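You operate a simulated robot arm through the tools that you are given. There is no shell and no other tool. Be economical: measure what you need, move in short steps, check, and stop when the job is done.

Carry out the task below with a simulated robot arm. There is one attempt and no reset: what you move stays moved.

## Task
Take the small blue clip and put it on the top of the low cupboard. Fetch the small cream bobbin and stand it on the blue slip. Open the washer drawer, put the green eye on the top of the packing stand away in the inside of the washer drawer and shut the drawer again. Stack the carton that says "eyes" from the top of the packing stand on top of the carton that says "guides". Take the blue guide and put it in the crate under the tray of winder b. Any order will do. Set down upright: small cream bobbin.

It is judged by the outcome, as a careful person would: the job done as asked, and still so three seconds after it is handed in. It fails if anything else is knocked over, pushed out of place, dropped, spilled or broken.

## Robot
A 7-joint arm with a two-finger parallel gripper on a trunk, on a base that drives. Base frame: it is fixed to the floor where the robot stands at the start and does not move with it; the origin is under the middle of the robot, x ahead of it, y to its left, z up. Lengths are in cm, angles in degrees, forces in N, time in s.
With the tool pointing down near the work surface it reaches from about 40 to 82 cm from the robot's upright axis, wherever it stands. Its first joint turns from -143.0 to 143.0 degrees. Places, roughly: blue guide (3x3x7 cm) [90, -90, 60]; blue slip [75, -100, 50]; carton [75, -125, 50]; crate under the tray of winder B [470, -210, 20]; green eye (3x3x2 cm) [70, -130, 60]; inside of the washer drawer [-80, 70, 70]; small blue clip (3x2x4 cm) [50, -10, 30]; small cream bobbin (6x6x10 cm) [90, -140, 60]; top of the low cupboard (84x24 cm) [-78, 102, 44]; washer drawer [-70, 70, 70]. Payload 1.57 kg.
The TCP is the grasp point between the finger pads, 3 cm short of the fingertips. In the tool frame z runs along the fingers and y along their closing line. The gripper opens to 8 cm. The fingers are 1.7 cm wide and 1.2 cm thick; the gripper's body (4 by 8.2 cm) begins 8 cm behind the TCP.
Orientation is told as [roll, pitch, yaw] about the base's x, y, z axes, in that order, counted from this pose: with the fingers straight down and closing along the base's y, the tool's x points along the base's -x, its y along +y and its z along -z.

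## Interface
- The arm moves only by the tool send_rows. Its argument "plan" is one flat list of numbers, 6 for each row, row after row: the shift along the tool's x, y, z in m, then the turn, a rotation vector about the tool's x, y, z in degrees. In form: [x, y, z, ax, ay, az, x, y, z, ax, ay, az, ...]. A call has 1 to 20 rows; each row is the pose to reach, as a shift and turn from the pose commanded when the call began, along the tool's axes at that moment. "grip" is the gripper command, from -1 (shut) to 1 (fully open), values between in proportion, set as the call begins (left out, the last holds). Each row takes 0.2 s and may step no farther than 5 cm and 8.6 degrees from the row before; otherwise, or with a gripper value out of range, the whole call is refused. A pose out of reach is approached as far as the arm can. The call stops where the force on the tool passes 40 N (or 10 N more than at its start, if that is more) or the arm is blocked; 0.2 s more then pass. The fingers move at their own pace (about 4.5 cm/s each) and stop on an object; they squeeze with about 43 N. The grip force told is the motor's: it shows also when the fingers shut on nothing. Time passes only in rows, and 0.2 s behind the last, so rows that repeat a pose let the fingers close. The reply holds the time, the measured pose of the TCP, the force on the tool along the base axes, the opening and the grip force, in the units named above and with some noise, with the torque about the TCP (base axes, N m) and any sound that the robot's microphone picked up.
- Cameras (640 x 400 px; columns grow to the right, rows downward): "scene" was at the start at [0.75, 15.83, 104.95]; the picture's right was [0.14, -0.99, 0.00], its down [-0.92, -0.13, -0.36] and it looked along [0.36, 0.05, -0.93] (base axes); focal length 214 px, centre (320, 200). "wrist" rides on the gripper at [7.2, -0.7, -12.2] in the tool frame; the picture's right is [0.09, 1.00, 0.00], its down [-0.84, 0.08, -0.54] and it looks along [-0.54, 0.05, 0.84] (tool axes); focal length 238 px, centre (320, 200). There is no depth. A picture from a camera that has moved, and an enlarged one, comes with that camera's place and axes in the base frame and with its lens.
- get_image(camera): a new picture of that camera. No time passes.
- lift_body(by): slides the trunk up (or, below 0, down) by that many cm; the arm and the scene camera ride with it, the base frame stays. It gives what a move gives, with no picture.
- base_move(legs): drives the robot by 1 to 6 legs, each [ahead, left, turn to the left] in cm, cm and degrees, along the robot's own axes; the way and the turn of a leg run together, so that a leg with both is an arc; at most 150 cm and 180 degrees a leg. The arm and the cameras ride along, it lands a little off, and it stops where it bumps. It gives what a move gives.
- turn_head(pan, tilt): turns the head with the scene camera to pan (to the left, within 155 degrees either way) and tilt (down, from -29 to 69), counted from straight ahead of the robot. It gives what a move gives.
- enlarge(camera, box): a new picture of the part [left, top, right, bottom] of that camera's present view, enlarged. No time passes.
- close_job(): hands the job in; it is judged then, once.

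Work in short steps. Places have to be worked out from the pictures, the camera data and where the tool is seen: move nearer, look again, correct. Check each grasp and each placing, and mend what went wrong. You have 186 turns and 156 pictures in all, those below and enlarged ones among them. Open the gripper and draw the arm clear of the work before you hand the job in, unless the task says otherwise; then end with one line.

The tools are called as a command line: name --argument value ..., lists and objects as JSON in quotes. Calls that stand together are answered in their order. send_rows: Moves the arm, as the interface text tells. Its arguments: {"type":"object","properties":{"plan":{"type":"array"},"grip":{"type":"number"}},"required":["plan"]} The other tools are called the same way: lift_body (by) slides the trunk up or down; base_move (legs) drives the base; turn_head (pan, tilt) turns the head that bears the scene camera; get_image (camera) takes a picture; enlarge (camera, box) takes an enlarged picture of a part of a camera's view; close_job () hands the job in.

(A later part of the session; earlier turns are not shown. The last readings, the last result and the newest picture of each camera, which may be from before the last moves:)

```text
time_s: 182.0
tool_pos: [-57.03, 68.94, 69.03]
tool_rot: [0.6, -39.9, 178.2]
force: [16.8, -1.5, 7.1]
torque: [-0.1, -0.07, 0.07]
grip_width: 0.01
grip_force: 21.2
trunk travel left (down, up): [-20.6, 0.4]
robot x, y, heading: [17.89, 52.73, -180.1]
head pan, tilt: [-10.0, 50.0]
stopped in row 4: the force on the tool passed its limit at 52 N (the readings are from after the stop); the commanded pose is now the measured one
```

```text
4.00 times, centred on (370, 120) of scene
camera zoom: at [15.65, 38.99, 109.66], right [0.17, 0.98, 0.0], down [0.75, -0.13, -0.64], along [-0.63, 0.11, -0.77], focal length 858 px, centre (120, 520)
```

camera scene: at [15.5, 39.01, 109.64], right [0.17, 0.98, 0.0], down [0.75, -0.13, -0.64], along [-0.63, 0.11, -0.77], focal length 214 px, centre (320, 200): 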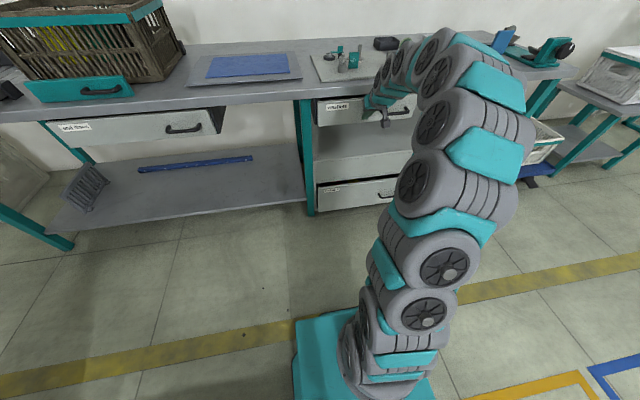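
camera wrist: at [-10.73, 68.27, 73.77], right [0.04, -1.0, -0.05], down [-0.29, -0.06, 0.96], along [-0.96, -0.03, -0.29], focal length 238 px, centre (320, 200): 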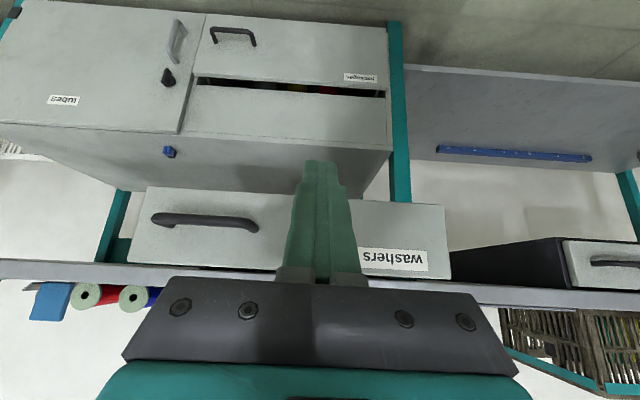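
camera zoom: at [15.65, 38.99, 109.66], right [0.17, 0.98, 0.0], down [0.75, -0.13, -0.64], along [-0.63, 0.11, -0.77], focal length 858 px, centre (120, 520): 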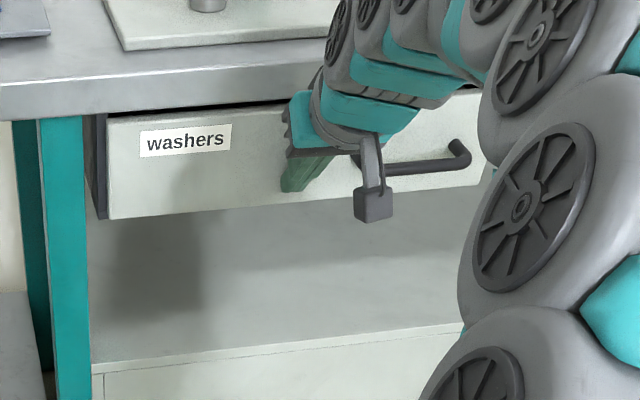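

It met firm resistance where the face was before opening. I retract and verify.

send_rows --plan '[0.0228, 0, -0.0194, 0, 0, 0, 0.0456, 0, -0.0389, 0, 0, 0, 0.0685, 0, -0.0583, 0, 0, 0, 0.0913, 0, -0.0778, 0, 0, 0, 0.1141, 0, -0.0972, 0, 0, 0, 0.137, 0, -0.1166, 0, 0, 0, 0.1598, 0, -0.1361, 0, 0, 0]'

get_image --camera "wrist"

enlarge --camera "scene" --box '[280, 50, 440, 150]'

```text
time_s: 183.6
tool_pos: [-36.05, 68.29, 68.97]
tool_rot: [0.5, -40.0, 178.2]
force: [0.4, -0.6, -0.7]
torque: [0.03, 0.01, -0.01]
grip_width: 0.03
grip_force: 21.3
trunk travel left (down, up): [-20.6, 0.4]
robot x, y, heading: [18.08, 52.8, -179.9]
head pan, tilt: [-10.0, 50.0]
```

```text
50 pictures are left
camera wrist: at [-22.71, 68.67, 73.75], right [0.04, -1.0, -0.05], down [-0.29, -0.06, 0.95], along [-0.95, -0.03, -0.3], focal length 238 px, centre (320, 200)
```

wrist: 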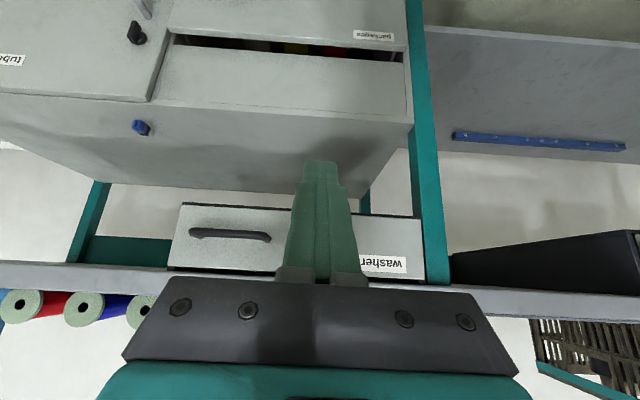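

```text
4.00 times, centred on (360, 100) of scene
camera zoom: at [15.55, 39.0, 109.64], right [0.17, 0.98, 0.0], down [0.75, -0.13, -0.64], along [-0.63, 0.11, -0.77], focal length 858 px, centre (160, 600)
```

zoom: 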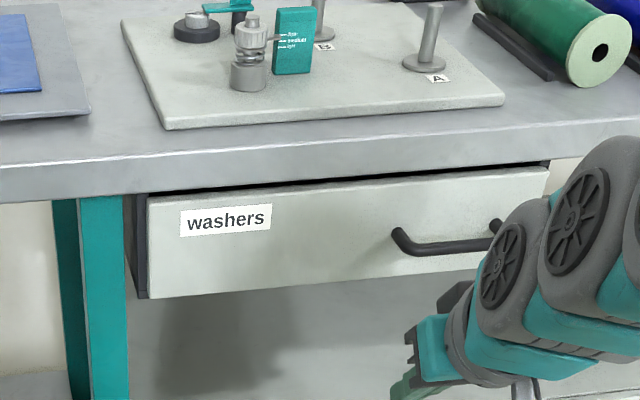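

The drawer is shut with the eye inside. Last: the blue guide, which I'll take from the far side of the stand. I tuck the arm and drive around the cart.

send_rows --plan '[-0.003, 0, -0.03, 0, 8, 0, -0.006, 0, -0.06, 0, 16, 0, -0.01, 0, -0.09, 0, 24, 0, -0.013, 0, -0.12, 0, 32, 0, -0.016, 0, -0.143, 0, 40, 0]' --grip 0.3

base_move --legs '[[0, -42, 0], [0, 0, -90], [0, 0, -90]]'

turn_head --pan -10 --tilt 25

get_image --camera "scene"

```text
time_s: 184.8
tool_pos: [-28.23, 68.25, 81.11]
tool_rot: [0.6, 0.3, 178.6]
force: [-0.1, 0.2, 0.3]
torque: [-0.02, 0.04, 0.03]
grip_width: 5.2
grip_force: 0.1
trunk travel left (down, up): [-20.6, 0.4]
robot x, y, heading: [17.81, 52.14, -179.9]
head pan, tilt: [-10.0, 50.0]
```

```text
time_s: 195.0
tool_pos: [63.91, 78.49, 80.95]
tool_rot: [0.4, 0.1, -2.1]
force: [-0.8, 1.0, -0.1]
torque: [-0.02, -0.01, -0.02]
grip_width: 5.22
grip_force: 0.1
trunk travel left (down, up): [-20.6, 0.4]
robot x, y, heading: [17.76, 94.88, -0.7]
head pan, tilt: [-10.0, 50.0]
```

```text
time_s: 195.9
tool_pos: [64.0, 78.37, 80.94]
tool_rot: [0.5, 0.1, -2.1]
force: [-0.2, 0.0, -0.3]
torque: [0.0, 0.0, -0.01]
grip_width: 5.22
grip_force: 0.1
trunk travel left (down, up): [-20.6, 0.4]
robot x, y, heading: [17.5, 94.44, -0.9]
head pan, tilt: [-10.0, 25.0]
```

```text
48 pictures are left
camera scene: at [22.43, 108.01, 113.38], right [-0.19, -0.98, 0.0], down [-0.42, 0.08, -0.91], along [0.89, -0.17, -0.42], focal length 214 px, centre (320, 200)
```

scene: 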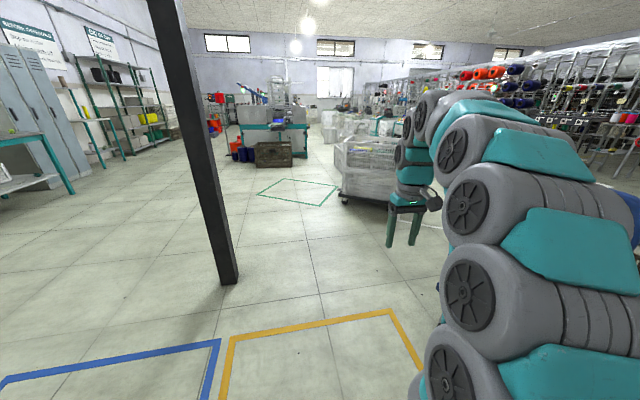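

The way is clear; the column is at ≈[144, 150]. I drive ahead and turn right to face down the corridor.

base_move --legs '[[110, -8, 0], [15, 0, -89]]'

turn_head --pan 5 --tilt 30

get_image --camera "scene"

```text
time_s: 205.5
tool_pos: [120.82, 28.97, 81.07]
tool_rot: [0.5, 0.0, -94.1]
force: [0.0, -0.2, -0.4]
torque: [0.04, 0.01, -0.02]
grip_width: 5.2
grip_force: 0.0
trunk travel left (down, up): [-20.6, 0.4]
robot x, y, heading: [138.26, 74.51, -92.6]
head pan, tilt: [-10.0, 25.0]
```

```text
time_s: 206.3
tool_pos: [120.8, 29.03, 81.03]
tool_rot: [0.5, 0.1, -94.0]
force: [-0.9, -0.5, -0.4]
torque: [-0.02, -0.02, -0.07]
grip_width: 5.22
grip_force: 0.0
trunk travel left (down, up): [-20.6, 0.4]
robot x, y, heading: [138.36, 74.44, -92.6]
head pan, tilt: [5.0, 30.0]
```

```text
47 pictures are left
camera scene: at [154.12, 69.78, 112.59], right [-1.0, -0.04, 0.0], down [-0.02, 0.5, -0.87], along [0.04, -0.87, -0.5], focal length 214 px, centre (320, 200)
```

scene: 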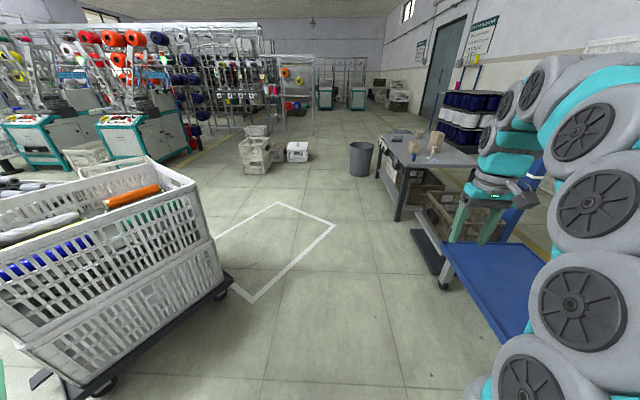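

The corridor is clear. I drive down it and turn to face the stand from its far side.

base_move --legs '[[0, 13, 2.6], [120, 0, 0], [62, 0, 0], [0, 0, -90]]'

turn_head --pan -5 --tilt 45

get_image --camera "scene"

get_image --camera "wrist"

```text
time_s: 220.2
tool_pos: [105.06, -94.57, 80.87]
tool_rot: [0.6, 0.2, 178.9]
force: [0.3, -0.6, 0.2]
torque: [0.03, 0.01, 0.01]
grip_width: 5.21
grip_force: 0.1
trunk travel left (down, up): [-20.6, 0.4]
robot x, y, heading: [151.35, -109.91, -179.4]
head pan, tilt: [5.0, 30.0]
```

```text
time_s: 221.0
tool_pos: [105.06, -94.59, 81.08]
tool_rot: [0.4, 0.1, 178.9]
force: [-0.2, 0.4, -1.0]
torque: [0.0, 0.01, -0.01]
grip_width: 5.22
grip_force: 0.1
trunk travel left (down, up): [-20.6, 0.4]
robot x, y, heading: [151.52, -109.44, -179.6]
head pan, tilt: [-5.0, 45.0]
```

```text
46 pictures are left
camera scene: at [148.52, -124.05, 110.34], right [0.08, 1.0, 0.0], down [0.7, -0.06, -0.71], along [-0.71, 0.06, -0.71], focal length 214 px, centre (320, 200)
```

scene: 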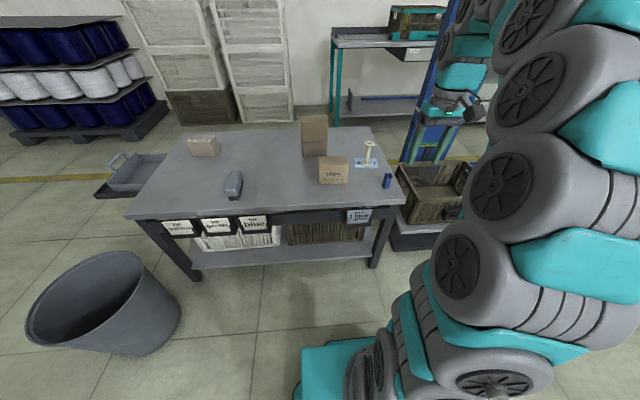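

```text
45 pictures are left
camera wrist: at [112.23, -93.91, 93.2], right [0.07, -1.0, 0.01], down [-0.84, -0.06, 0.54], along [-0.54, -0.05, -0.84], focal length 238 px, centre (320, 200)
```

wrist: 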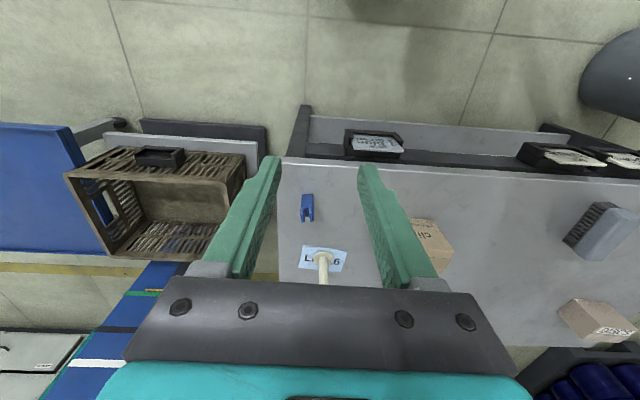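

The guide is at ≈[89.5, -94]. I move over it to z≈70 and look.

send_rows --plan '[-0.039, -0.001, 0.02, 0, 0, 0, -0.078, -0.002, 0.045, 0, 0, 0, -0.117, -0.003, 0.075, 0, 0, 0, -0.155, -0.004, 0.105, 0, 0, 0]'

get_image --camera "wrist"

enlarge --camera "wrist" --box '[240, 90, 400, 190]'

```text
time_s: 222.0
tool_pos: [89.59, -93.89, 70.41]
tool_rot: [0.4, 0.1, 178.9]
force: [0.3, -0.3, -0.3]
torque: [0.03, -0.01, 0.0]
grip_width: 5.21
grip_force: 0.1
trunk travel left (down, up): [-20.6, 0.4]
robot x, y, heading: [151.19, -109.62, -179.5]
head pan, tilt: [-5.0, 45.0]
```

```text
44 pictures are left
camera wrist: at [96.86, -93.27, 82.62], right [0.07, -1.0, 0.01], down [-0.84, -0.06, 0.54], along [-0.54, -0.05, -0.84], focal length 238 px, centre (320, 200)
```

wrist: 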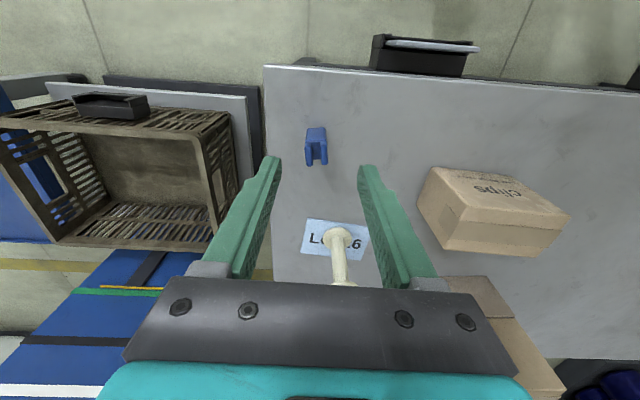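

```text
4.00 times, centred on (320, 140) of wrist
camera zoom: at [96.86, -93.27, 82.62], right [0.07, -1.0, 0.01], down [-0.84, -0.06, 0.54], along [-0.54, -0.05, -0.84], focal length 953 px, centre (320, 440)
```

zoom: 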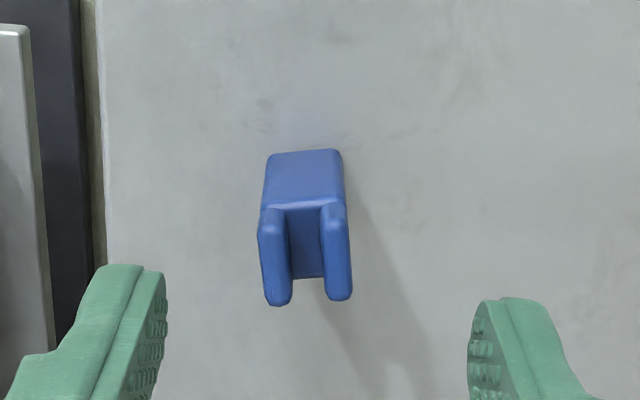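

The guide stands as a fork at ≈[88.7, -93.8], aligned with the fingers. I correct 0.8 cm and descend to grip its body.

send_rows --plan '[-0.008, 0, 0.02, 0, 0, 0, -0.008, 0, 0.06, 0, 0, 0, -0.008, 0, 0.1, 0, 0, 0]'

get_image --camera "wrist"

send_rows --plan '[0, 0, 0, 0, 0, 0, 0, 0, 0, 0, 0, 0, 0, 0, 0, 0, 0, 0, 0, 0, 0, 0, 0, 0]' --grip -1

send_rows --plan '[0, 0, -0.04, 0, 0, 0, 0, 0, -0.08, 0, 0, 0, 0, 0, -0.12, 0, 0, 0]'

get_image --camera "wrist"

```text
time_s: 222.8
tool_pos: [88.95, -93.84, 60.47]
tool_rot: [0.5, 0.1, 178.8]
force: [0.5, -0.3, -0.6]
torque: [-0.01, -0.01, -0.02]
grip_width: 5.18
grip_force: 0.0
trunk travel left (down, up): [-20.6, 0.4]
robot x, y, heading: [151.4, -109.9, -179.6]
head pan, tilt: [-5.0, 45.0]
```

```text
42 pictures are left
camera wrist: at [96.1, -93.14, 72.68], right [0.07, -1.0, 0.01], down [-0.84, -0.06, 0.54], along [-0.54, -0.05, -0.84], focal length 238 px, centre (320, 200)
```

wrist: 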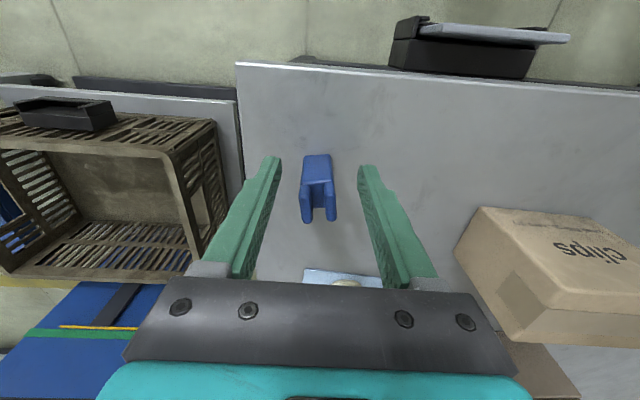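

```text
time_s: 223.8
tool_pos: [88.89, -93.78, 60.59]
tool_rot: [0.5, 0.1, 178.8]
force: [-0.4, -0.6, -0.3]
torque: [-0.02, 0.0, -0.02]
grip_width: 2.09
grip_force: 33.6
trunk travel left (down, up): [-20.6, 0.4]
robot x, y, heading: [151.14, -109.63, -179.4]
head pan, tilt: [-5.0, 45.0]
```

```text
time_s: 224.6
tool_pos: [88.65, -93.86, 72.42]
tool_rot: [0.6, 0.2, 178.9]
force: [0.5, 0.0, 0.6]
torque: [0.02, 0.03, 0.0]
grip_width: 2.09
grip_force: 33.9
trunk travel left (down, up): [-20.6, 0.4]
robot x, y, heading: [151.35, -109.88, -179.8]
head pan, tilt: [-5.0, 45.0]
```

```text
41 pictures are left
camera wrist: at [95.9, -93.31, 84.7], right [0.07, -1.0, 0.01], down [-0.84, -0.06, 0.54], along [-0.54, -0.05, -0.84], focal length 238 px, centre (320, 200)
```

wrist: 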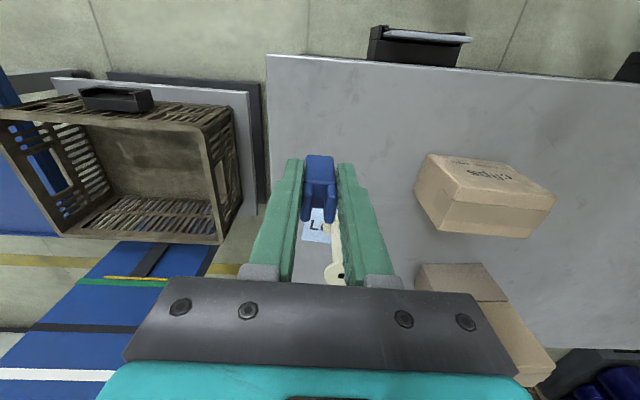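

The guide is held. I retract and look around behind for winder B.

send_rows --plan '[0.035, 0, -0.025, 0, 0, 0, 0.07, 0, -0.05, 0, 0, 0, 0.11, 0, -0.075, 0, 0, 0, 0.15, 0, -0.085, 0, 0, 0]'

turn_head --pan 153 --tilt 12

get_image --camera "scene"

enlarge --camera "scene" --box '[200, 60, 440, 210]'

```text
time_s: 225.6
tool_pos: [103.84, -94.2, 80.99]
tool_rot: [0.5, 0.2, 178.9]
force: [0.0, -0.4, 0.3]
torque: [0.01, 0.01, 0.0]
grip_width: 2.11
grip_force: 33.6
trunk travel left (down, up): [-20.6, 0.4]
robot x, y, heading: [151.31, -109.64, -179.7]
head pan, tilt: [-5.0, 45.0]
```

```text
time_s: 228.0
tool_pos: [103.76, -94.12, 80.96]
tool_rot: [0.5, 0.0, 178.9]
force: [0.1, -0.2, -1.1]
torque: [0.01, -0.01, 0.0]
grip_width: 2.13
grip_force: 34.1
trunk travel left (down, up): [-20.6, 0.4]
robot x, y, heading: [151.25, -109.59, -179.7]
head pan, tilt: [153.0, 12.0]
```

```text
40 pictures are left
camera scene: at [164.96, -128.88, 115.5], right [-0.45, -0.89, 0.0], down [-0.19, 0.09, -0.98], along [0.87, -0.44, -0.21], focal length 214 px, centre (320, 200)
```

scene: 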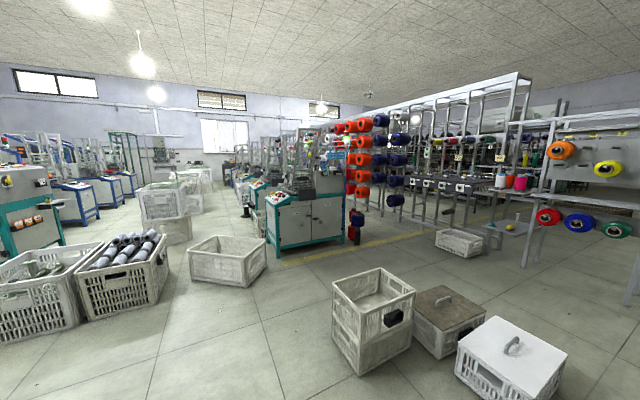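

```text
2.67 times, centred on (320, 135) of scene
camera zoom: at [164.96, -128.88, 115.5], right [-0.45, -0.89, 0.0], down [-0.19, 0.09, -0.98], along [0.87, -0.44, -0.21], focal length 572 px, centre (320, 373)
```

zoom: 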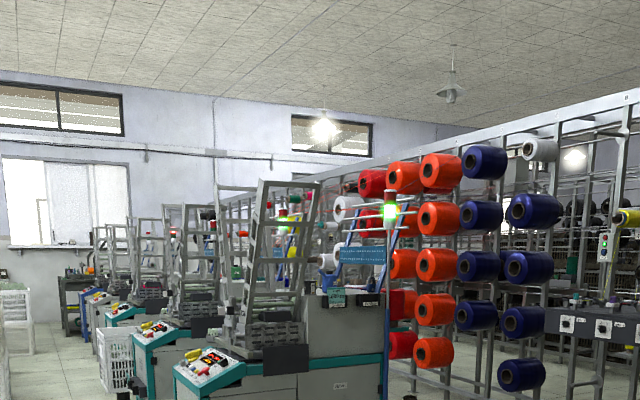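

The winders are at the far right. I turn around, drive toward them along a clear lane and look closer.

base_move --legs '[[0, 0, -90], [0, 0, -90], [110, -25, 0]]'

turn_head --pan 0 --tilt 20

get_image --camera "scene"

enlarge --camera "scene" --box '[260, 60, 500, 210]'

```text
time_s: 241.5
tool_pos: [306.32, -157.13, 81.07]
tool_rot: [0.5, 0.0, -4.2]
force: [0.7, -0.4, -0.1]
torque: [-0.03, 0.02, 0.01]
grip_width: 2.1
grip_force: 34.3
trunk travel left (down, up): [-20.6, 0.4]
robot x, y, heading: [259.82, -139.07, -2.6]
head pan, tilt: [153.0, 12.0]
```

```text
time_s: 243.9
tool_pos: [306.43, -157.22, 81.01]
tool_rot: [0.5, 0.2, -4.2]
force: [-0.1, 0.3, -0.1]
torque: [-0.04, -0.01, 0.03]
grip_width: 2.11
grip_force: 33.7
trunk travel left (down, up): [-20.6, 0.4]
robot x, y, heading: [259.47, -138.89, -2.8]
head pan, tilt: [0.0, 20.0]
```

```text
38 pictures are left
camera scene: at [264.91, -124.15, 114.2], right [-0.05, -1.0, 0.0], down [-0.34, 0.02, -0.94], along [0.94, -0.04, -0.34], focal length 214 px, centre (320, 200)
```

scene: 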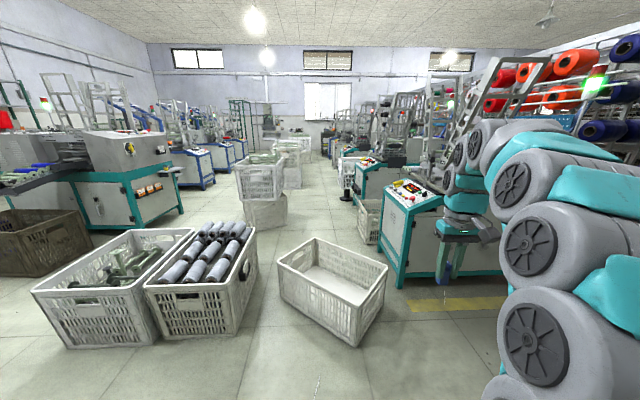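

```text
2.67 times, centred on (380, 135) of scene
camera zoom: at [264.91, -124.15, 114.2], right [-0.05, -1.0, 0.0], down [-0.34, 0.02, -0.94], along [0.94, -0.04, -0.34], focal length 572 px, centre (160, 373)
```

zoom: 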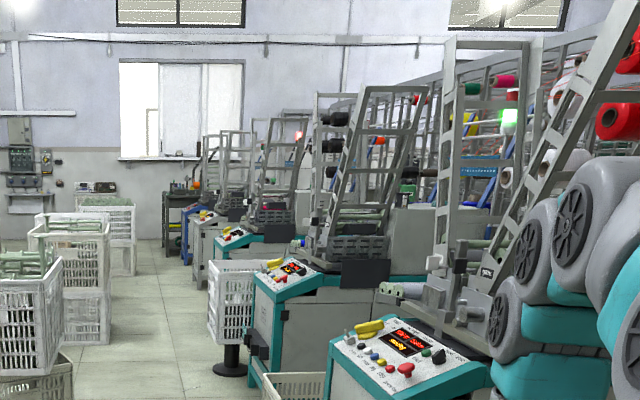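

enlarge --camera "scene" --box '[320, 140, 448, 260]'

```text
3.33 times, centred on (384, 200) of scene
camera zoom: at [264.91, -124.15, 114.2], right [-0.05, -1.0, 0.0], down [-0.34, 0.02, -0.94], along [0.94, -0.04, -0.34], focal length 715 px, centre (107, 200)
```

zoom: 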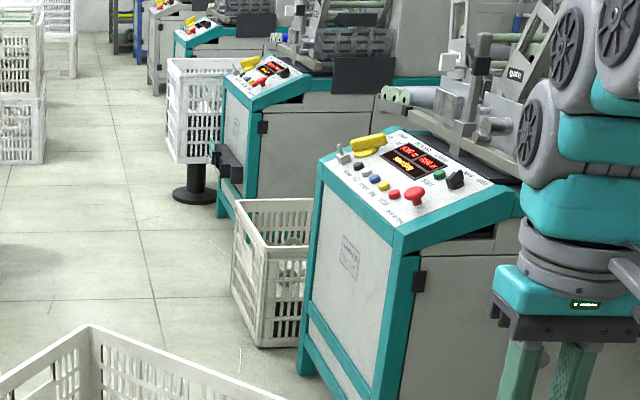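

enlarge --camera "scene" --box '[260, 200, 500, 350]'

```text
2.67 times, centred on (380, 275) of scene
camera zoom: at [264.91, -124.15, 114.2], right [-0.05, -1.0, 0.0], down [-0.34, 0.02, -0.94], along [0.94, -0.04, -0.34], focal length 572 px, centre (160, 0)
```

zoom: 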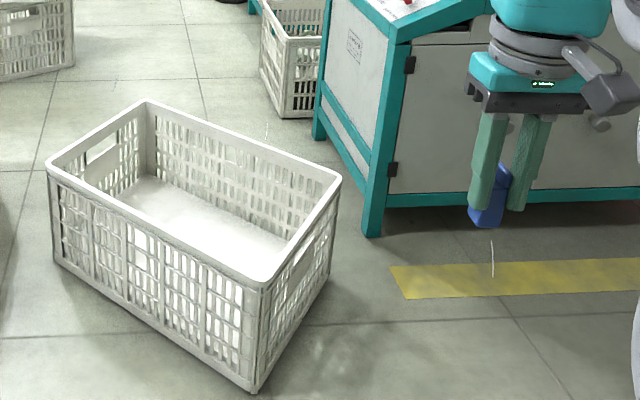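

I need to reach the aisle beyond the loose crates. I check the left-hand way round.

turn_head --pan 65 --tilt 30

get_image --camera "scene"

```text
time_s: 245.2
tool_pos: [306.36, -157.26, 81.12]
tool_rot: [0.5, 0.1, -4.2]
force: [-0.8, 0.3, 1.0]
torque: [0.03, 0.01, 0.0]
grip_width: 2.11
grip_force: 34.6
trunk travel left (down, up): [-20.6, 0.4]
robot x, y, heading: [259.77, -139.25, -2.7]
head pan, tilt: [65.0, 30.0]
```

```text
34 pictures are left
camera scene: at [259.81, -115.71, 112.59], right [0.89, -0.47, 0.0], down [-0.23, -0.44, -0.87], along [0.4, 0.77, -0.5], focal length 214 px, centre (320, 200)
```

scene: 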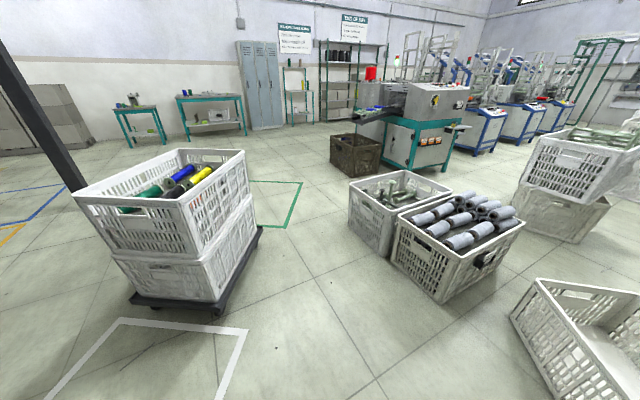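

The lane between the dolly and the crate pair is passable (≈70–88 cm). I turn to face +y, line up at x≈312 and check before passing.

base_move --legs '[[0, 0, 92.7], [0, -51, 0], [70, 0, 0]]'

turn_head --pan -5 --tilt 45

get_image --camera "scene"

```text
time_s: 255.6
tool_pos: [328.85, -21.88, 81.06]
tool_rot: [0.5, 0.1, 87.1]
force: [-0.9, -0.6, 0.1]
torque: [-0.01, -0.01, 0.0]
grip_width: 2.11
grip_force: 34.2
trunk travel left (down, up): [-20.6, 0.4]
robot x, y, heading: [312.02, -68.88, 88.5]
head pan, tilt: [65.0, 30.0]
```

```text
time_s: 257.0
tool_pos: [329.01, -21.91, 81.04]
tool_rot: [0.4, 0.1, 87.0]
force: [0.0, -0.4, -0.1]
torque: [-0.01, -0.01, 0.03]
grip_width: 2.12
grip_force: 34.1
trunk travel left (down, up): [-20.6, 0.4]
robot x, y, heading: [312.06, -68.65, 88.8]
head pan, tilt: [-5.0, 45.0]
```

```text
33 pictures are left
camera scene: at [297.78, -65.5, 110.33], right [0.99, -0.11, 0.0], down [-0.08, -0.7, -0.71], along [0.08, 0.7, -0.71], focal length 214 px, centre (320, 200)
```

scene: 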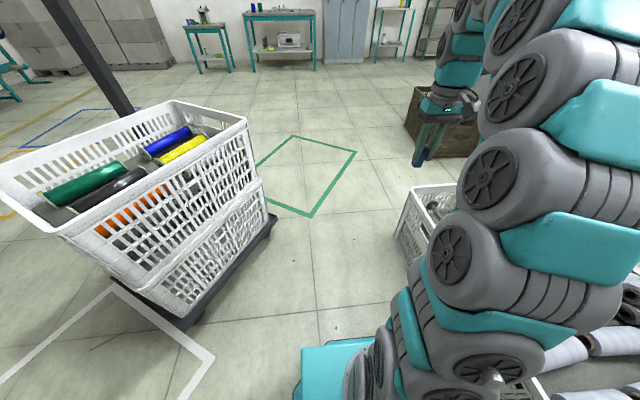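

Estimates confirmed: dolly corner ≈[280, 26], crate corner ≈[352, 4]. I pass between at x≈316 up to y≈45, then turn to +x.

base_move --legs '[[0, -4, 1.2], [112, 0, 0], [0, 0, -90]]'

turn_head --pan -10 --tilt 35

get_image --camera "scene"

```text
time_s: 267.1
tool_pos: [364.27, 29.65, 81.0]
tool_rot: [0.6, 0.0, -1.0]
force: [0.7, 0.2, 0.0]
torque: [0.03, -0.04, 0.01]
grip_width: 2.1
grip_force: 34.6
trunk travel left (down, up): [-20.6, 0.4]
robot x, y, heading: [316.26, 45.39, 0.7]
head pan, tilt: [-5.0, 45.0]
```

```text
time_s: 267.8
tool_pos: [364.15, 29.74, 80.97]
tool_rot: [0.5, 0.1, -1.0]
force: [-0.4, 0.5, 0.2]
torque: [-0.01, -0.01, -0.03]
grip_width: 2.09
grip_force: 34.4
trunk travel left (down, up): [-20.6, 0.4]
robot x, y, heading: [316.49, 45.42, 0.7]
head pan, tilt: [-10.0, 35.0]
```

```text
32 pictures are left
camera scene: at [320.38, 58.81, 111.81], right [-0.17, -0.99, 0.0], down [-0.57, 0.1, -0.82], along [0.81, -0.14, -0.57], focal length 214 px, centre (320, 200)
```

scene: 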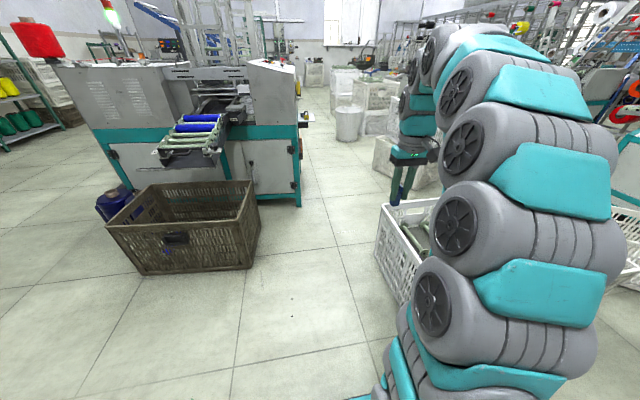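

The lane to the right of the brown crate is open. I turn to face −y here (arm stays over the low crates) and slide left (+x) toward the gap before the aisle.

base_move --legs '[[0, 0, -90.7], [5, 60, 0], [0, 62, 0]]'

turn_head --pan 10 --tilt 40

get_image --camera "scene"

```text
time_s: 278.1
tool_pos: [421.47, -9.43, 81.06]
tool_rot: [0.5, 0.1, -92.5]
force: [-0.2, 0.4, -0.6]
torque: [-0.01, -0.02, -0.01]
grip_width: 2.1
grip_force: 34.1
trunk travel left (down, up): [-20.6, 0.4]
robot x, y, heading: [438.21, 37.52, -90.9]
head pan, tilt: [-10.0, 35.0]
```

```text
time_s: 279.0
tool_pos: [421.38, -9.39, 81.07]
tool_rot: [0.5, 0.1, -92.5]
force: [0.6, 0.9, -0.2]
torque: [0.01, -0.02, 0.02]
grip_width: 2.12
grip_force: 34.2
trunk travel left (down, up): [-20.6, 0.4]
robot x, y, heading: [438.0, 38.23, -91.0]
head pan, tilt: [10.0, 40.0]
```

```text
31 pictures are left
camera scene: at [454.81, 34.15, 111.06], right [-0.99, -0.16, 0.0], down [-0.1, 0.63, -0.77], along [0.12, -0.76, -0.64], focal length 214 px, centre (320, 200)
```

scene: 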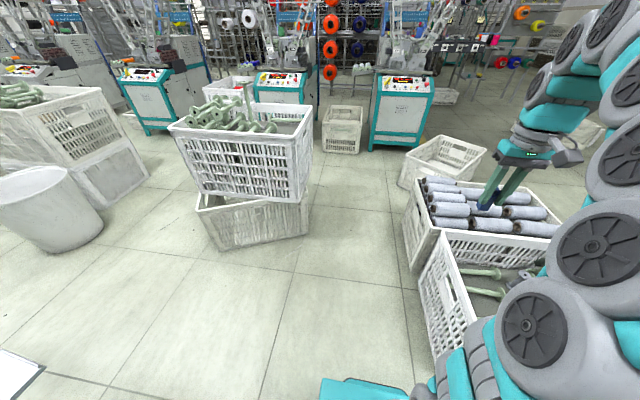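

The gap between the crate pair (x≈412) and the stack (x≈478) is ~65 cm for a ~52 cm base. I centre at x≈446, straighten and go ahead in stages.

base_move --legs '[[0, 7.5, 1], [30, 0, 0]]'

turn_head --pan 10 --tilt 55

get_image --camera "scene"

```text
time_s: 281.7
tool_pos: [429.39, -40.03, 80.94]
tool_rot: [0.5, 0.1, -91.9]
force: [-0.3, -0.6, 0.4]
torque: [0.01, 0.0, -0.01]
grip_width: 2.09
grip_force: 34.3
trunk travel left (down, up): [-20.6, 0.4]
robot x, y, heading: [445.7, 7.64, -90.2]
head pan, tilt: [10.0, 40.0]
```

```text
time_s: 282.4
tool_pos: [429.36, -39.9, 81.01]
tool_rot: [0.5, 0.1, -91.7]
force: [-0.2, -0.6, -0.4]
torque: [0.0, -0.04, 0.03]
grip_width: 2.1
grip_force: 34.6
trunk travel left (down, up): [-20.6, 0.4]
robot x, y, heading: [445.37, 7.18, -90.4]
head pan, tilt: [10.0, 55.0]
```

```text
30 pictures are left
camera scene: at [462.08, 5.27, 108.99], right [-0.99, -0.17, 0.0], down [-0.14, 0.81, -0.57], along [0.1, -0.57, -0.82], focal length 214 px, centre (320, 200)
```

scene: 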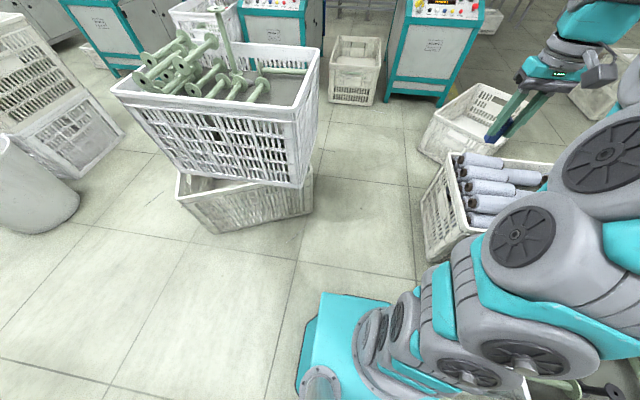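

Margins are fine (base ≈44 cm wide). I go on through the gap into the aisle.

base_move --legs '[[0, 2.5, 0.4], [70, 0, 0], [52, 0, 0]]'

turn_head --pan 0 --tilt 45

get_image --camera "scene"

get_image --camera "wrist"

```text
time_s: 289.3
tool_pos: [430.11, -161.02, 81.08]
tool_rot: [0.5, 0.1, -92.3]
force: [0.0, -0.2, -0.2]
torque: [0.0, -0.03, 0.02]
grip_width: 2.1
grip_force: 34.6
trunk travel left (down, up): [-20.6, 0.4]
robot x, y, heading: [447.04, -113.66, -90.8]
head pan, tilt: [10.0, 55.0]
```

```text
time_s: 290.0
tool_pos: [430.36, -161.01, 81.05]
tool_rot: [0.5, 0.2, -92.2]
force: [0.2, 0.2, -0.7]
torque: [0.01, -0.01, 0.0]
grip_width: 2.12
grip_force: 34.1
trunk travel left (down, up): [-20.6, 0.4]
robot x, y, heading: [446.87, -113.76, -90.8]
head pan, tilt: [0.0, 45.0]
```

```text
29 pictures are left
camera scene: at [462.08, -117.12, 110.33], right [-1.0, 0.01, 0.0], down [0.01, 0.71, -0.71], along [-0.01, -0.71, -0.71], focal length 214 px, centre (320, 200)
```

scene: 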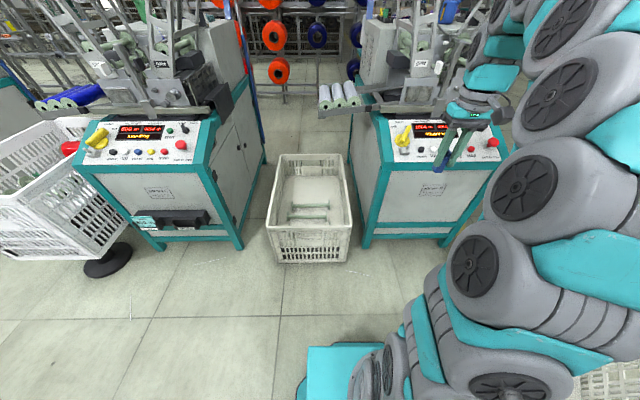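

```text
28 pictures are left
camera wrist: at [429.79, -153.83, 93.23], right [1.0, 0.05, 0.01], down [0.04, -0.84, 0.54], along [0.03, -0.54, -0.84], focal length 238 px, centre (320, 200)
```

wrist: 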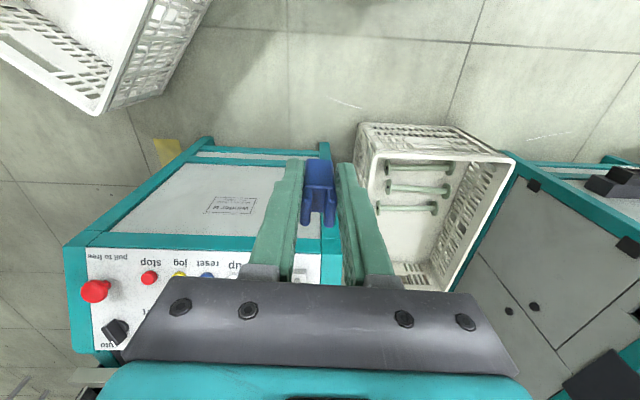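

The white crate stands between two winders, under a tray reaching out from the right one. I check the plates to be sure which is winder B.

enlarge --camera "scene" --box '[400, 170, 464, 210]'

enlarge --camera "scene" --box '[130, 170, 210, 220]'

enlarge --camera "scene" --box '[240, 60, 480, 270]'

```text
10.00 times, centred on (432, 190) of scene
camera zoom: at [462.08, -117.12, 110.33], right [-1.0, 0.01, 0.0], down [0.01, 0.71, -0.71], along [-0.01, -0.71, -0.71], focal length 2145 px, centre (-800, 300)
```

zoom: 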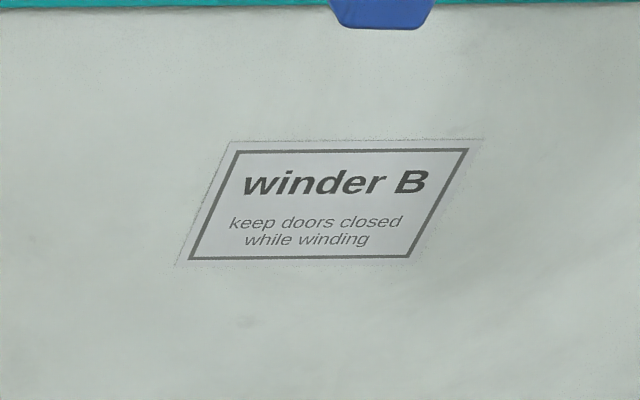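

```text
8.00 times, centred on (170, 195) of scene
camera zoom: at [462.08, -117.12, 110.33], right [-1.0, 0.01, 0.0], down [0.01, 0.71, -0.71], along [-0.01, -0.71, -0.71], focal length 1716 px, centre (1520, 240)
```

zoom: 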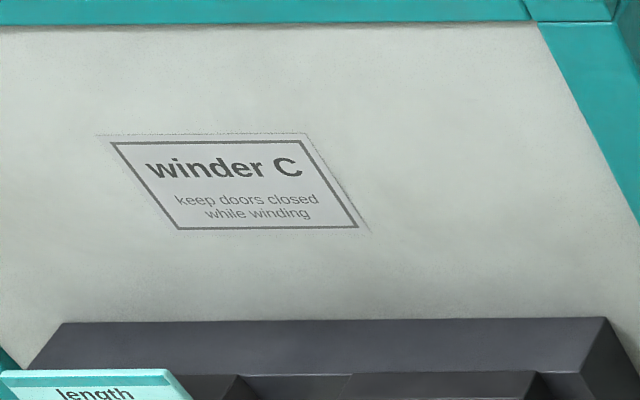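

```text
1.90 times, centred on (360, 165) of scene
camera zoom: at [462.08, -117.12, 110.33], right [-1.0, 0.01, 0.0], down [0.01, 0.71, -0.71], along [-0.01, -0.71, -0.71], focal length 408 px, centre (244, 267)
```

zoom: 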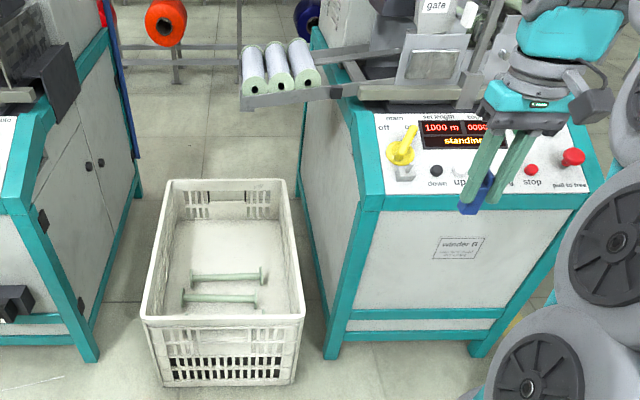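

It is winder B's crate: rim z≈32, x 446–485, front at y≈-179, two green bobbins further in. I swing the arm over to x≈466 in front of the crate lane before going nearer.

send_rows --plan '[0.003, 0.04, 0, 0, 0, 0, 0.006, 0.08, 0, 0, 0, 0, 0.009, 0.12, 0, 0, 0, 0, 0.012, 0.16, 0, 0, 0, 0, 0.015, 0.2, 0, 0, 0, 0, 0.018, 0.24, 0, 0, 0, 0, 0.02, 0.28, 0, 0, 0, 0, 0.022, 0.32, 0, 0, 0, 0, 0.024, 0.36, 0, 0, 0, 0]'

base_move --legs '[[16, 0, 0.8]]'

get_image --camera "scene"

get_image --camera "wrist"

```text
time_s: 292.0
tool_pos: [466.21, -160.34, 81.47]
tool_rot: [0.5, 0.1, -92.3]
force: [-0.4, 0.1, -0.4]
torque: [0.02, -0.01, 0.03]
grip_width: 2.11
grip_force: 34.2
trunk travel left (down, up): [-20.6, 0.4]
robot x, y, heading: [446.69, -113.66, -91.2]
head pan, tilt: [0.0, 45.0]
```

```text
time_s: 293.4
tool_pos: [466.77, -175.92, 81.35]
tool_rot: [0.5, 0.1, -91.5]
force: [-0.1, -0.1, -0.8]
torque: [0.0, 0.01, -0.01]
grip_width: 2.08
grip_force: 34.2
trunk travel left (down, up): [-20.6, 0.4]
robot x, y, heading: [446.85, -129.58, -89.9]
head pan, tilt: [0.0, 45.0]
```

```text
24 pictures are left
camera scene: at [462.03, -132.76, 110.33], right [-1.0, 0.0, 0.0], down [0.0, 0.71, -0.71], along [0.0, -0.71, -0.71], focal length 214 px, centre (320, 200)
```

scene: 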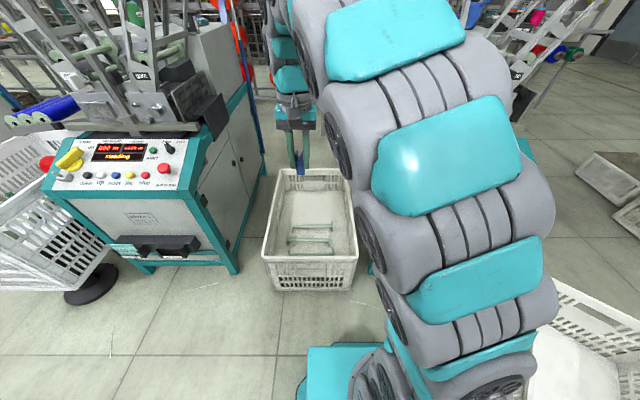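

```text
23 pictures are left
camera wrist: at [466.19, -168.63, 93.55], right [1.0, 0.07, 0.01], down [0.05, -0.84, 0.54], along [0.04, -0.54, -0.84], focal length 238 px, centre (320, 200)
```

wrist: 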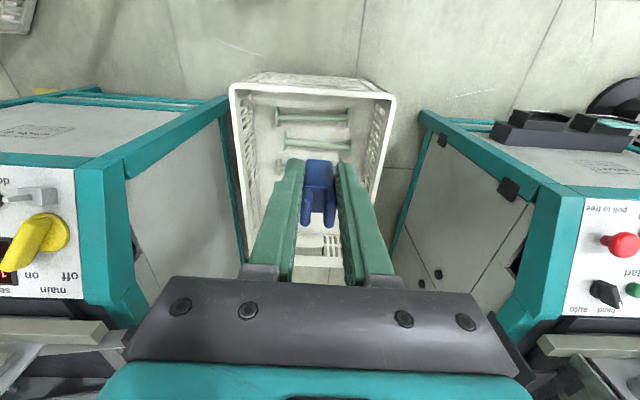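

Three green bobbins lie in the crate (y≈-190, -201, -209). There is a free strip between the first two at y≈-195.5. I shift the arm +4 cm in x to clear the tray, and move the base 14 cm nearer, then lower the trunk.

send_rows --plan '[0, 0.042, 0, 0, 0, 0]'

base_move --legs '[[14, 0, 0]]'

lift_body --by -18

get_image --camera "wrist"

get_image --camera "scene"

```text
time_s: 293.8
tool_pos: [471.14, -175.96, 81.45]
tool_rot: [0.5, 0.1, -91.3]
force: [0.4, -0.2, -0.1]
torque: [-0.02, -0.03, -0.02]
grip_width: 2.07
grip_force: 34.4
trunk travel left (down, up): [-20.6, 0.4]
robot x, y, heading: [446.72, -129.3, -90.3]
head pan, tilt: [0.0, 45.0]
```

```text
time_s: 295.2
tool_pos: [471.13, -190.11, 81.41]
tool_rot: [0.4, 0.1, -91.3]
force: [0.4, -0.1, -0.8]
torque: [0.0, 0.01, 0.02]
grip_width: 2.12
grip_force: 33.9
trunk travel left (down, up): [-20.6, 0.4]
robot x, y, heading: [447.2, -143.93, -89.8]
head pan, tilt: [0.0, 45.0]
```

```text
time_s: 297.2
tool_pos: [471.2, -190.18, 63.49]
tool_rot: [0.5, 0.2, -91.3]
force: [0.1, 0.3, -1.3]
torque: [0.02, 0.0, -0.01]
grip_width: 2.1
grip_force: 34.4
trunk travel left (down, up): [-2.6, 18.4]
robot x, y, heading: [446.58, -143.81, -90.0]
head pan, tilt: [0.0, 45.0]
```

```text
22 pictures are left
camera wrist: at [470.59, -182.93, 75.61], right [1.0, 0.07, 0.01], down [0.05, -0.84, 0.54], along [0.04, -0.54, -0.84], focal length 238 px, centre (320, 200)
```

wrist: 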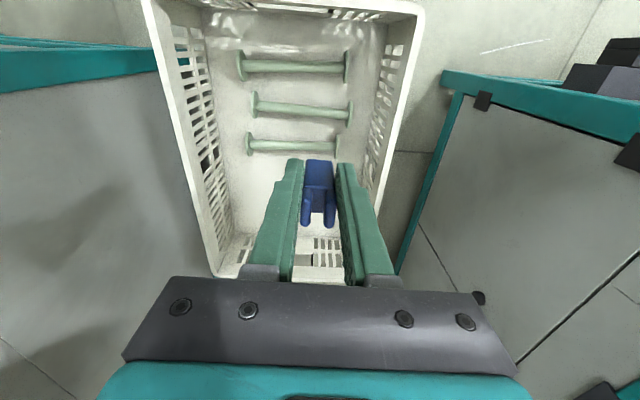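

```text
21 pictures are left
camera scene: at [462.06, -146.99, 92.33], right [-1.0, 0.0, 0.0], down [0.0, 0.71, -0.71], along [0.0, -0.71, -0.71], focal length 214 px, centre (320, 200)
```

scene: 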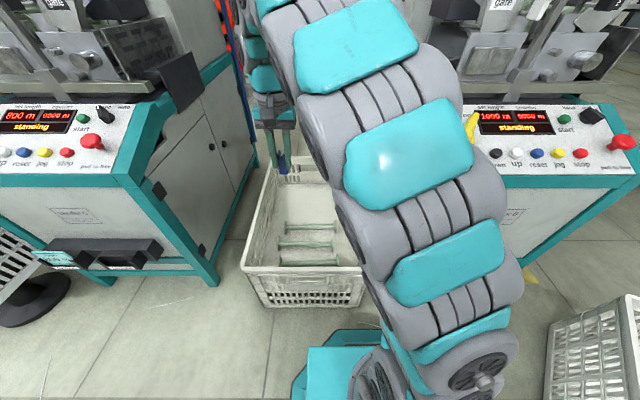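

Rods are at y≈-187 and -198, so the free strip centre is y≈-193 at x≈466. I descend into the crate to z≈24 and check.

send_rows --plan '[-0.014, 0, 0.04, 0, 0, 0, -0.028, 0, 0.08, 0, 0, 0, -0.028, 0, 0.125, 0, 0, 0, -0.028, 0, 0.17, 0, 0, 0, -0.028, 0, 0.215, 0, 0, 0, -0.028, -0.01, 0.26, 0, 0, 0, -0.028, -0.025, 0.3, 0, 0, 0, -0.028, -0.04, 0.34, 0, 0, 0, -0.028, -0.05, 0.38, 0, 0, 0]'

get_image --camera "wrist"

get_image --camera "scene"

```text
time_s: 299.2
tool_pos: [466.3, -192.76, 25.56]
tool_rot: [0.4, -0.1, -91.3]
force: [1.6, 0.3, 13.6]
torque: [-0.37, 0.03, -0.02]
grip_width: 2.1
grip_force: 34.2
trunk travel left (down, up): [-2.6, 18.4]
robot x, y, heading: [446.73, -144.25, -90.1]
head pan, tilt: [0.0, 45.0]
```

```text
20 pictures are left
camera wrist: at [465.72, -185.5, 37.69], right [1.0, 0.07, 0.01], down [0.05, -0.84, 0.54], along [0.05, -0.54, -0.84], focal length 238 px, centre (320, 200)
```

wrist: 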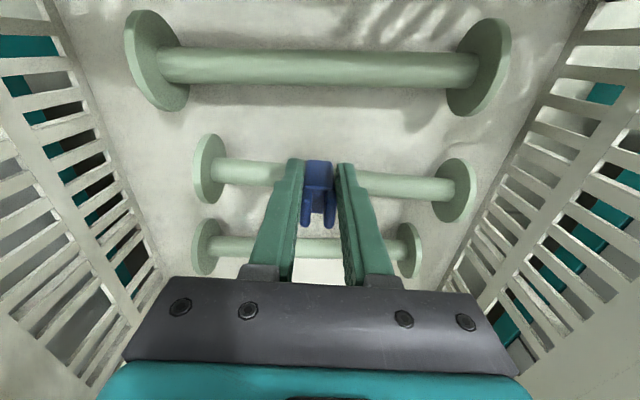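

```text
19 pictures are left
camera scene: at [462.05, -146.96, 92.37], right [-1.0, 0.0, 0.0], down [0.0, 0.71, -0.71], along [0.0, -0.71, -0.71], focal length 214 px, centre (320, 200)
```

scene: 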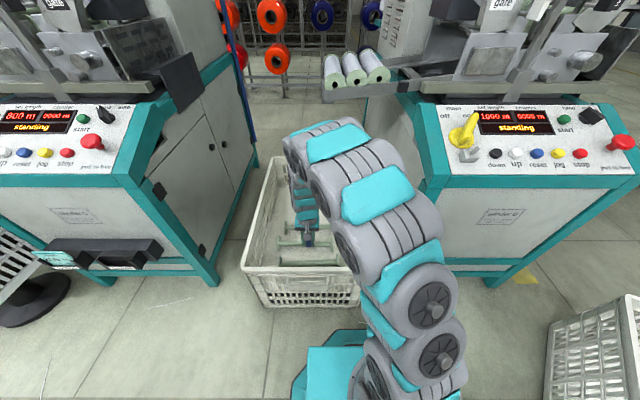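

The guide already touches something at −y offset: by parallax the bobbins sit higher (rods z≈20, at y≈-186, -194, -203). I lift 8 cm and move on to the free floor further back at y≈-216.

send_rows --plan '[0, 0, -0.04, 0, 0, 0, 0, 0.01, -0.08, 0, 0, 0, -0.045, 0.02, -0.08, 0, 0, 0, -0.09, 0.03, -0.08, 0, 0, 0, -0.135, 0.04, -0.08, 0, 0, 0, -0.18, 0.045, -0.08, 0, 0, 0, -0.225, 0.045, -0.08, 0, 0, 0]'

get_image --camera "wrist"

get_image --camera "scene"

```text
time_s: 300.8
tool_pos: [470.24, -215.57, 33.4]
tool_rot: [0.5, 0.1, -91.3]
force: [-0.1, 0.5, -0.4]
torque: [0.01, -0.03, -0.01]
grip_width: 2.12
grip_force: 34.2
trunk travel left (down, up): [-2.6, 18.4]
robot x, y, heading: [447.03, -144.05, -89.6]
head pan, tilt: [0.0, 45.0]
```

```text
18 pictures are left
camera wrist: at [469.65, -208.36, 45.48], right [1.0, 0.07, 0.01], down [0.05, -0.84, 0.54], along [0.04, -0.54, -0.84], focal length 238 px, centre (320, 200)
```

wrist: 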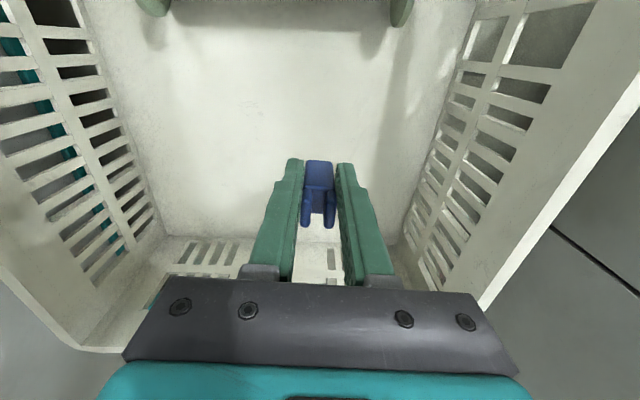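

```text
17 pictures are left
camera scene: at [462.07, -147.0, 92.33], right [-1.0, 0.0, 0.0], down [0.0, 0.71, -0.71], along [0.0, -0.71, -0.71], focal length 214 px, centre (320, 200)
```

scene: 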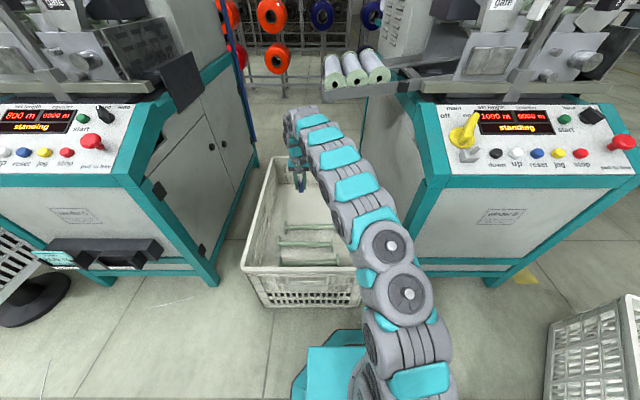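

Clear floor below. I descend slowly until contact.

send_rows --plan '[0, 0, 0.03, 0, 0, 0, 0, 0, 0.06, 0, 0, 0, 0, 0, 0.08, 0, 0, 0, 0, 0, 0.09, 0, 0, 0, 0, 0, 0.1, 0, 0, 0]'

get_image --camera "wrist"

```text
time_s: 302.0
tool_pos: [470.49, -215.35, 23.36]
tool_rot: [0.5, 0.0, -91.3]
force: [0.1, -0.6, -0.6]
torque: [-0.01, 0.04, 0.01]
grip_width: 2.09
grip_force: 34.7
trunk travel left (down, up): [-2.6, 18.4]
robot x, y, heading: [446.76, -144.01, -89.6]
head pan, tilt: [0.0, 45.0]
```

```text
16 pictures are left
camera wrist: at [469.86, -208.19, 35.46], right [1.0, 0.07, 0.01], down [0.05, -0.84, 0.54], along [0.04, -0.54, -0.84], focal length 238 px, centre (320, 200)
```

wrist: 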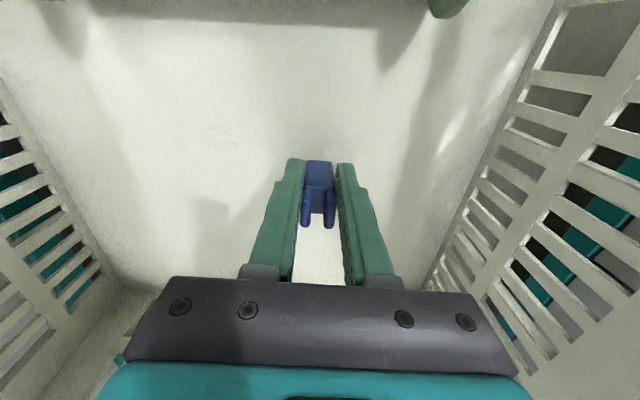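

send_rows --plan '[0, 0, 0.01, 0, 0, 0, 0, 0, 0.02, 0, 0, 0, 0, 0, 0.03, 0, 0, 0, 0, 0, 0.038, 0, 0, 0, 0, 0, 0.046, 0, 0, 0, 0, 0, 0.053, 0, 0, 0, 0, 0, 0.06, 0, 0, 0]'

```text
time_s: 303.2
tool_pos: [470.6, -215.55, 19.07]
tool_rot: [0.6, -0.2, -91.3]
force: [-2.5, 12.6, 22.8]
torque: [0.48, 0.47, -0.24]
grip_width: 2.09
grip_force: 34.5
trunk travel left (down, up): [-2.6, 18.4]
robot x, y, heading: [446.63, -143.93, -89.8]
head pan, tilt: [0.0, 45.0]
stopped in row 6: the force on the tool passed its limit at 43 N (the readings are from after the stop); the commanded pose is now the measured one
```

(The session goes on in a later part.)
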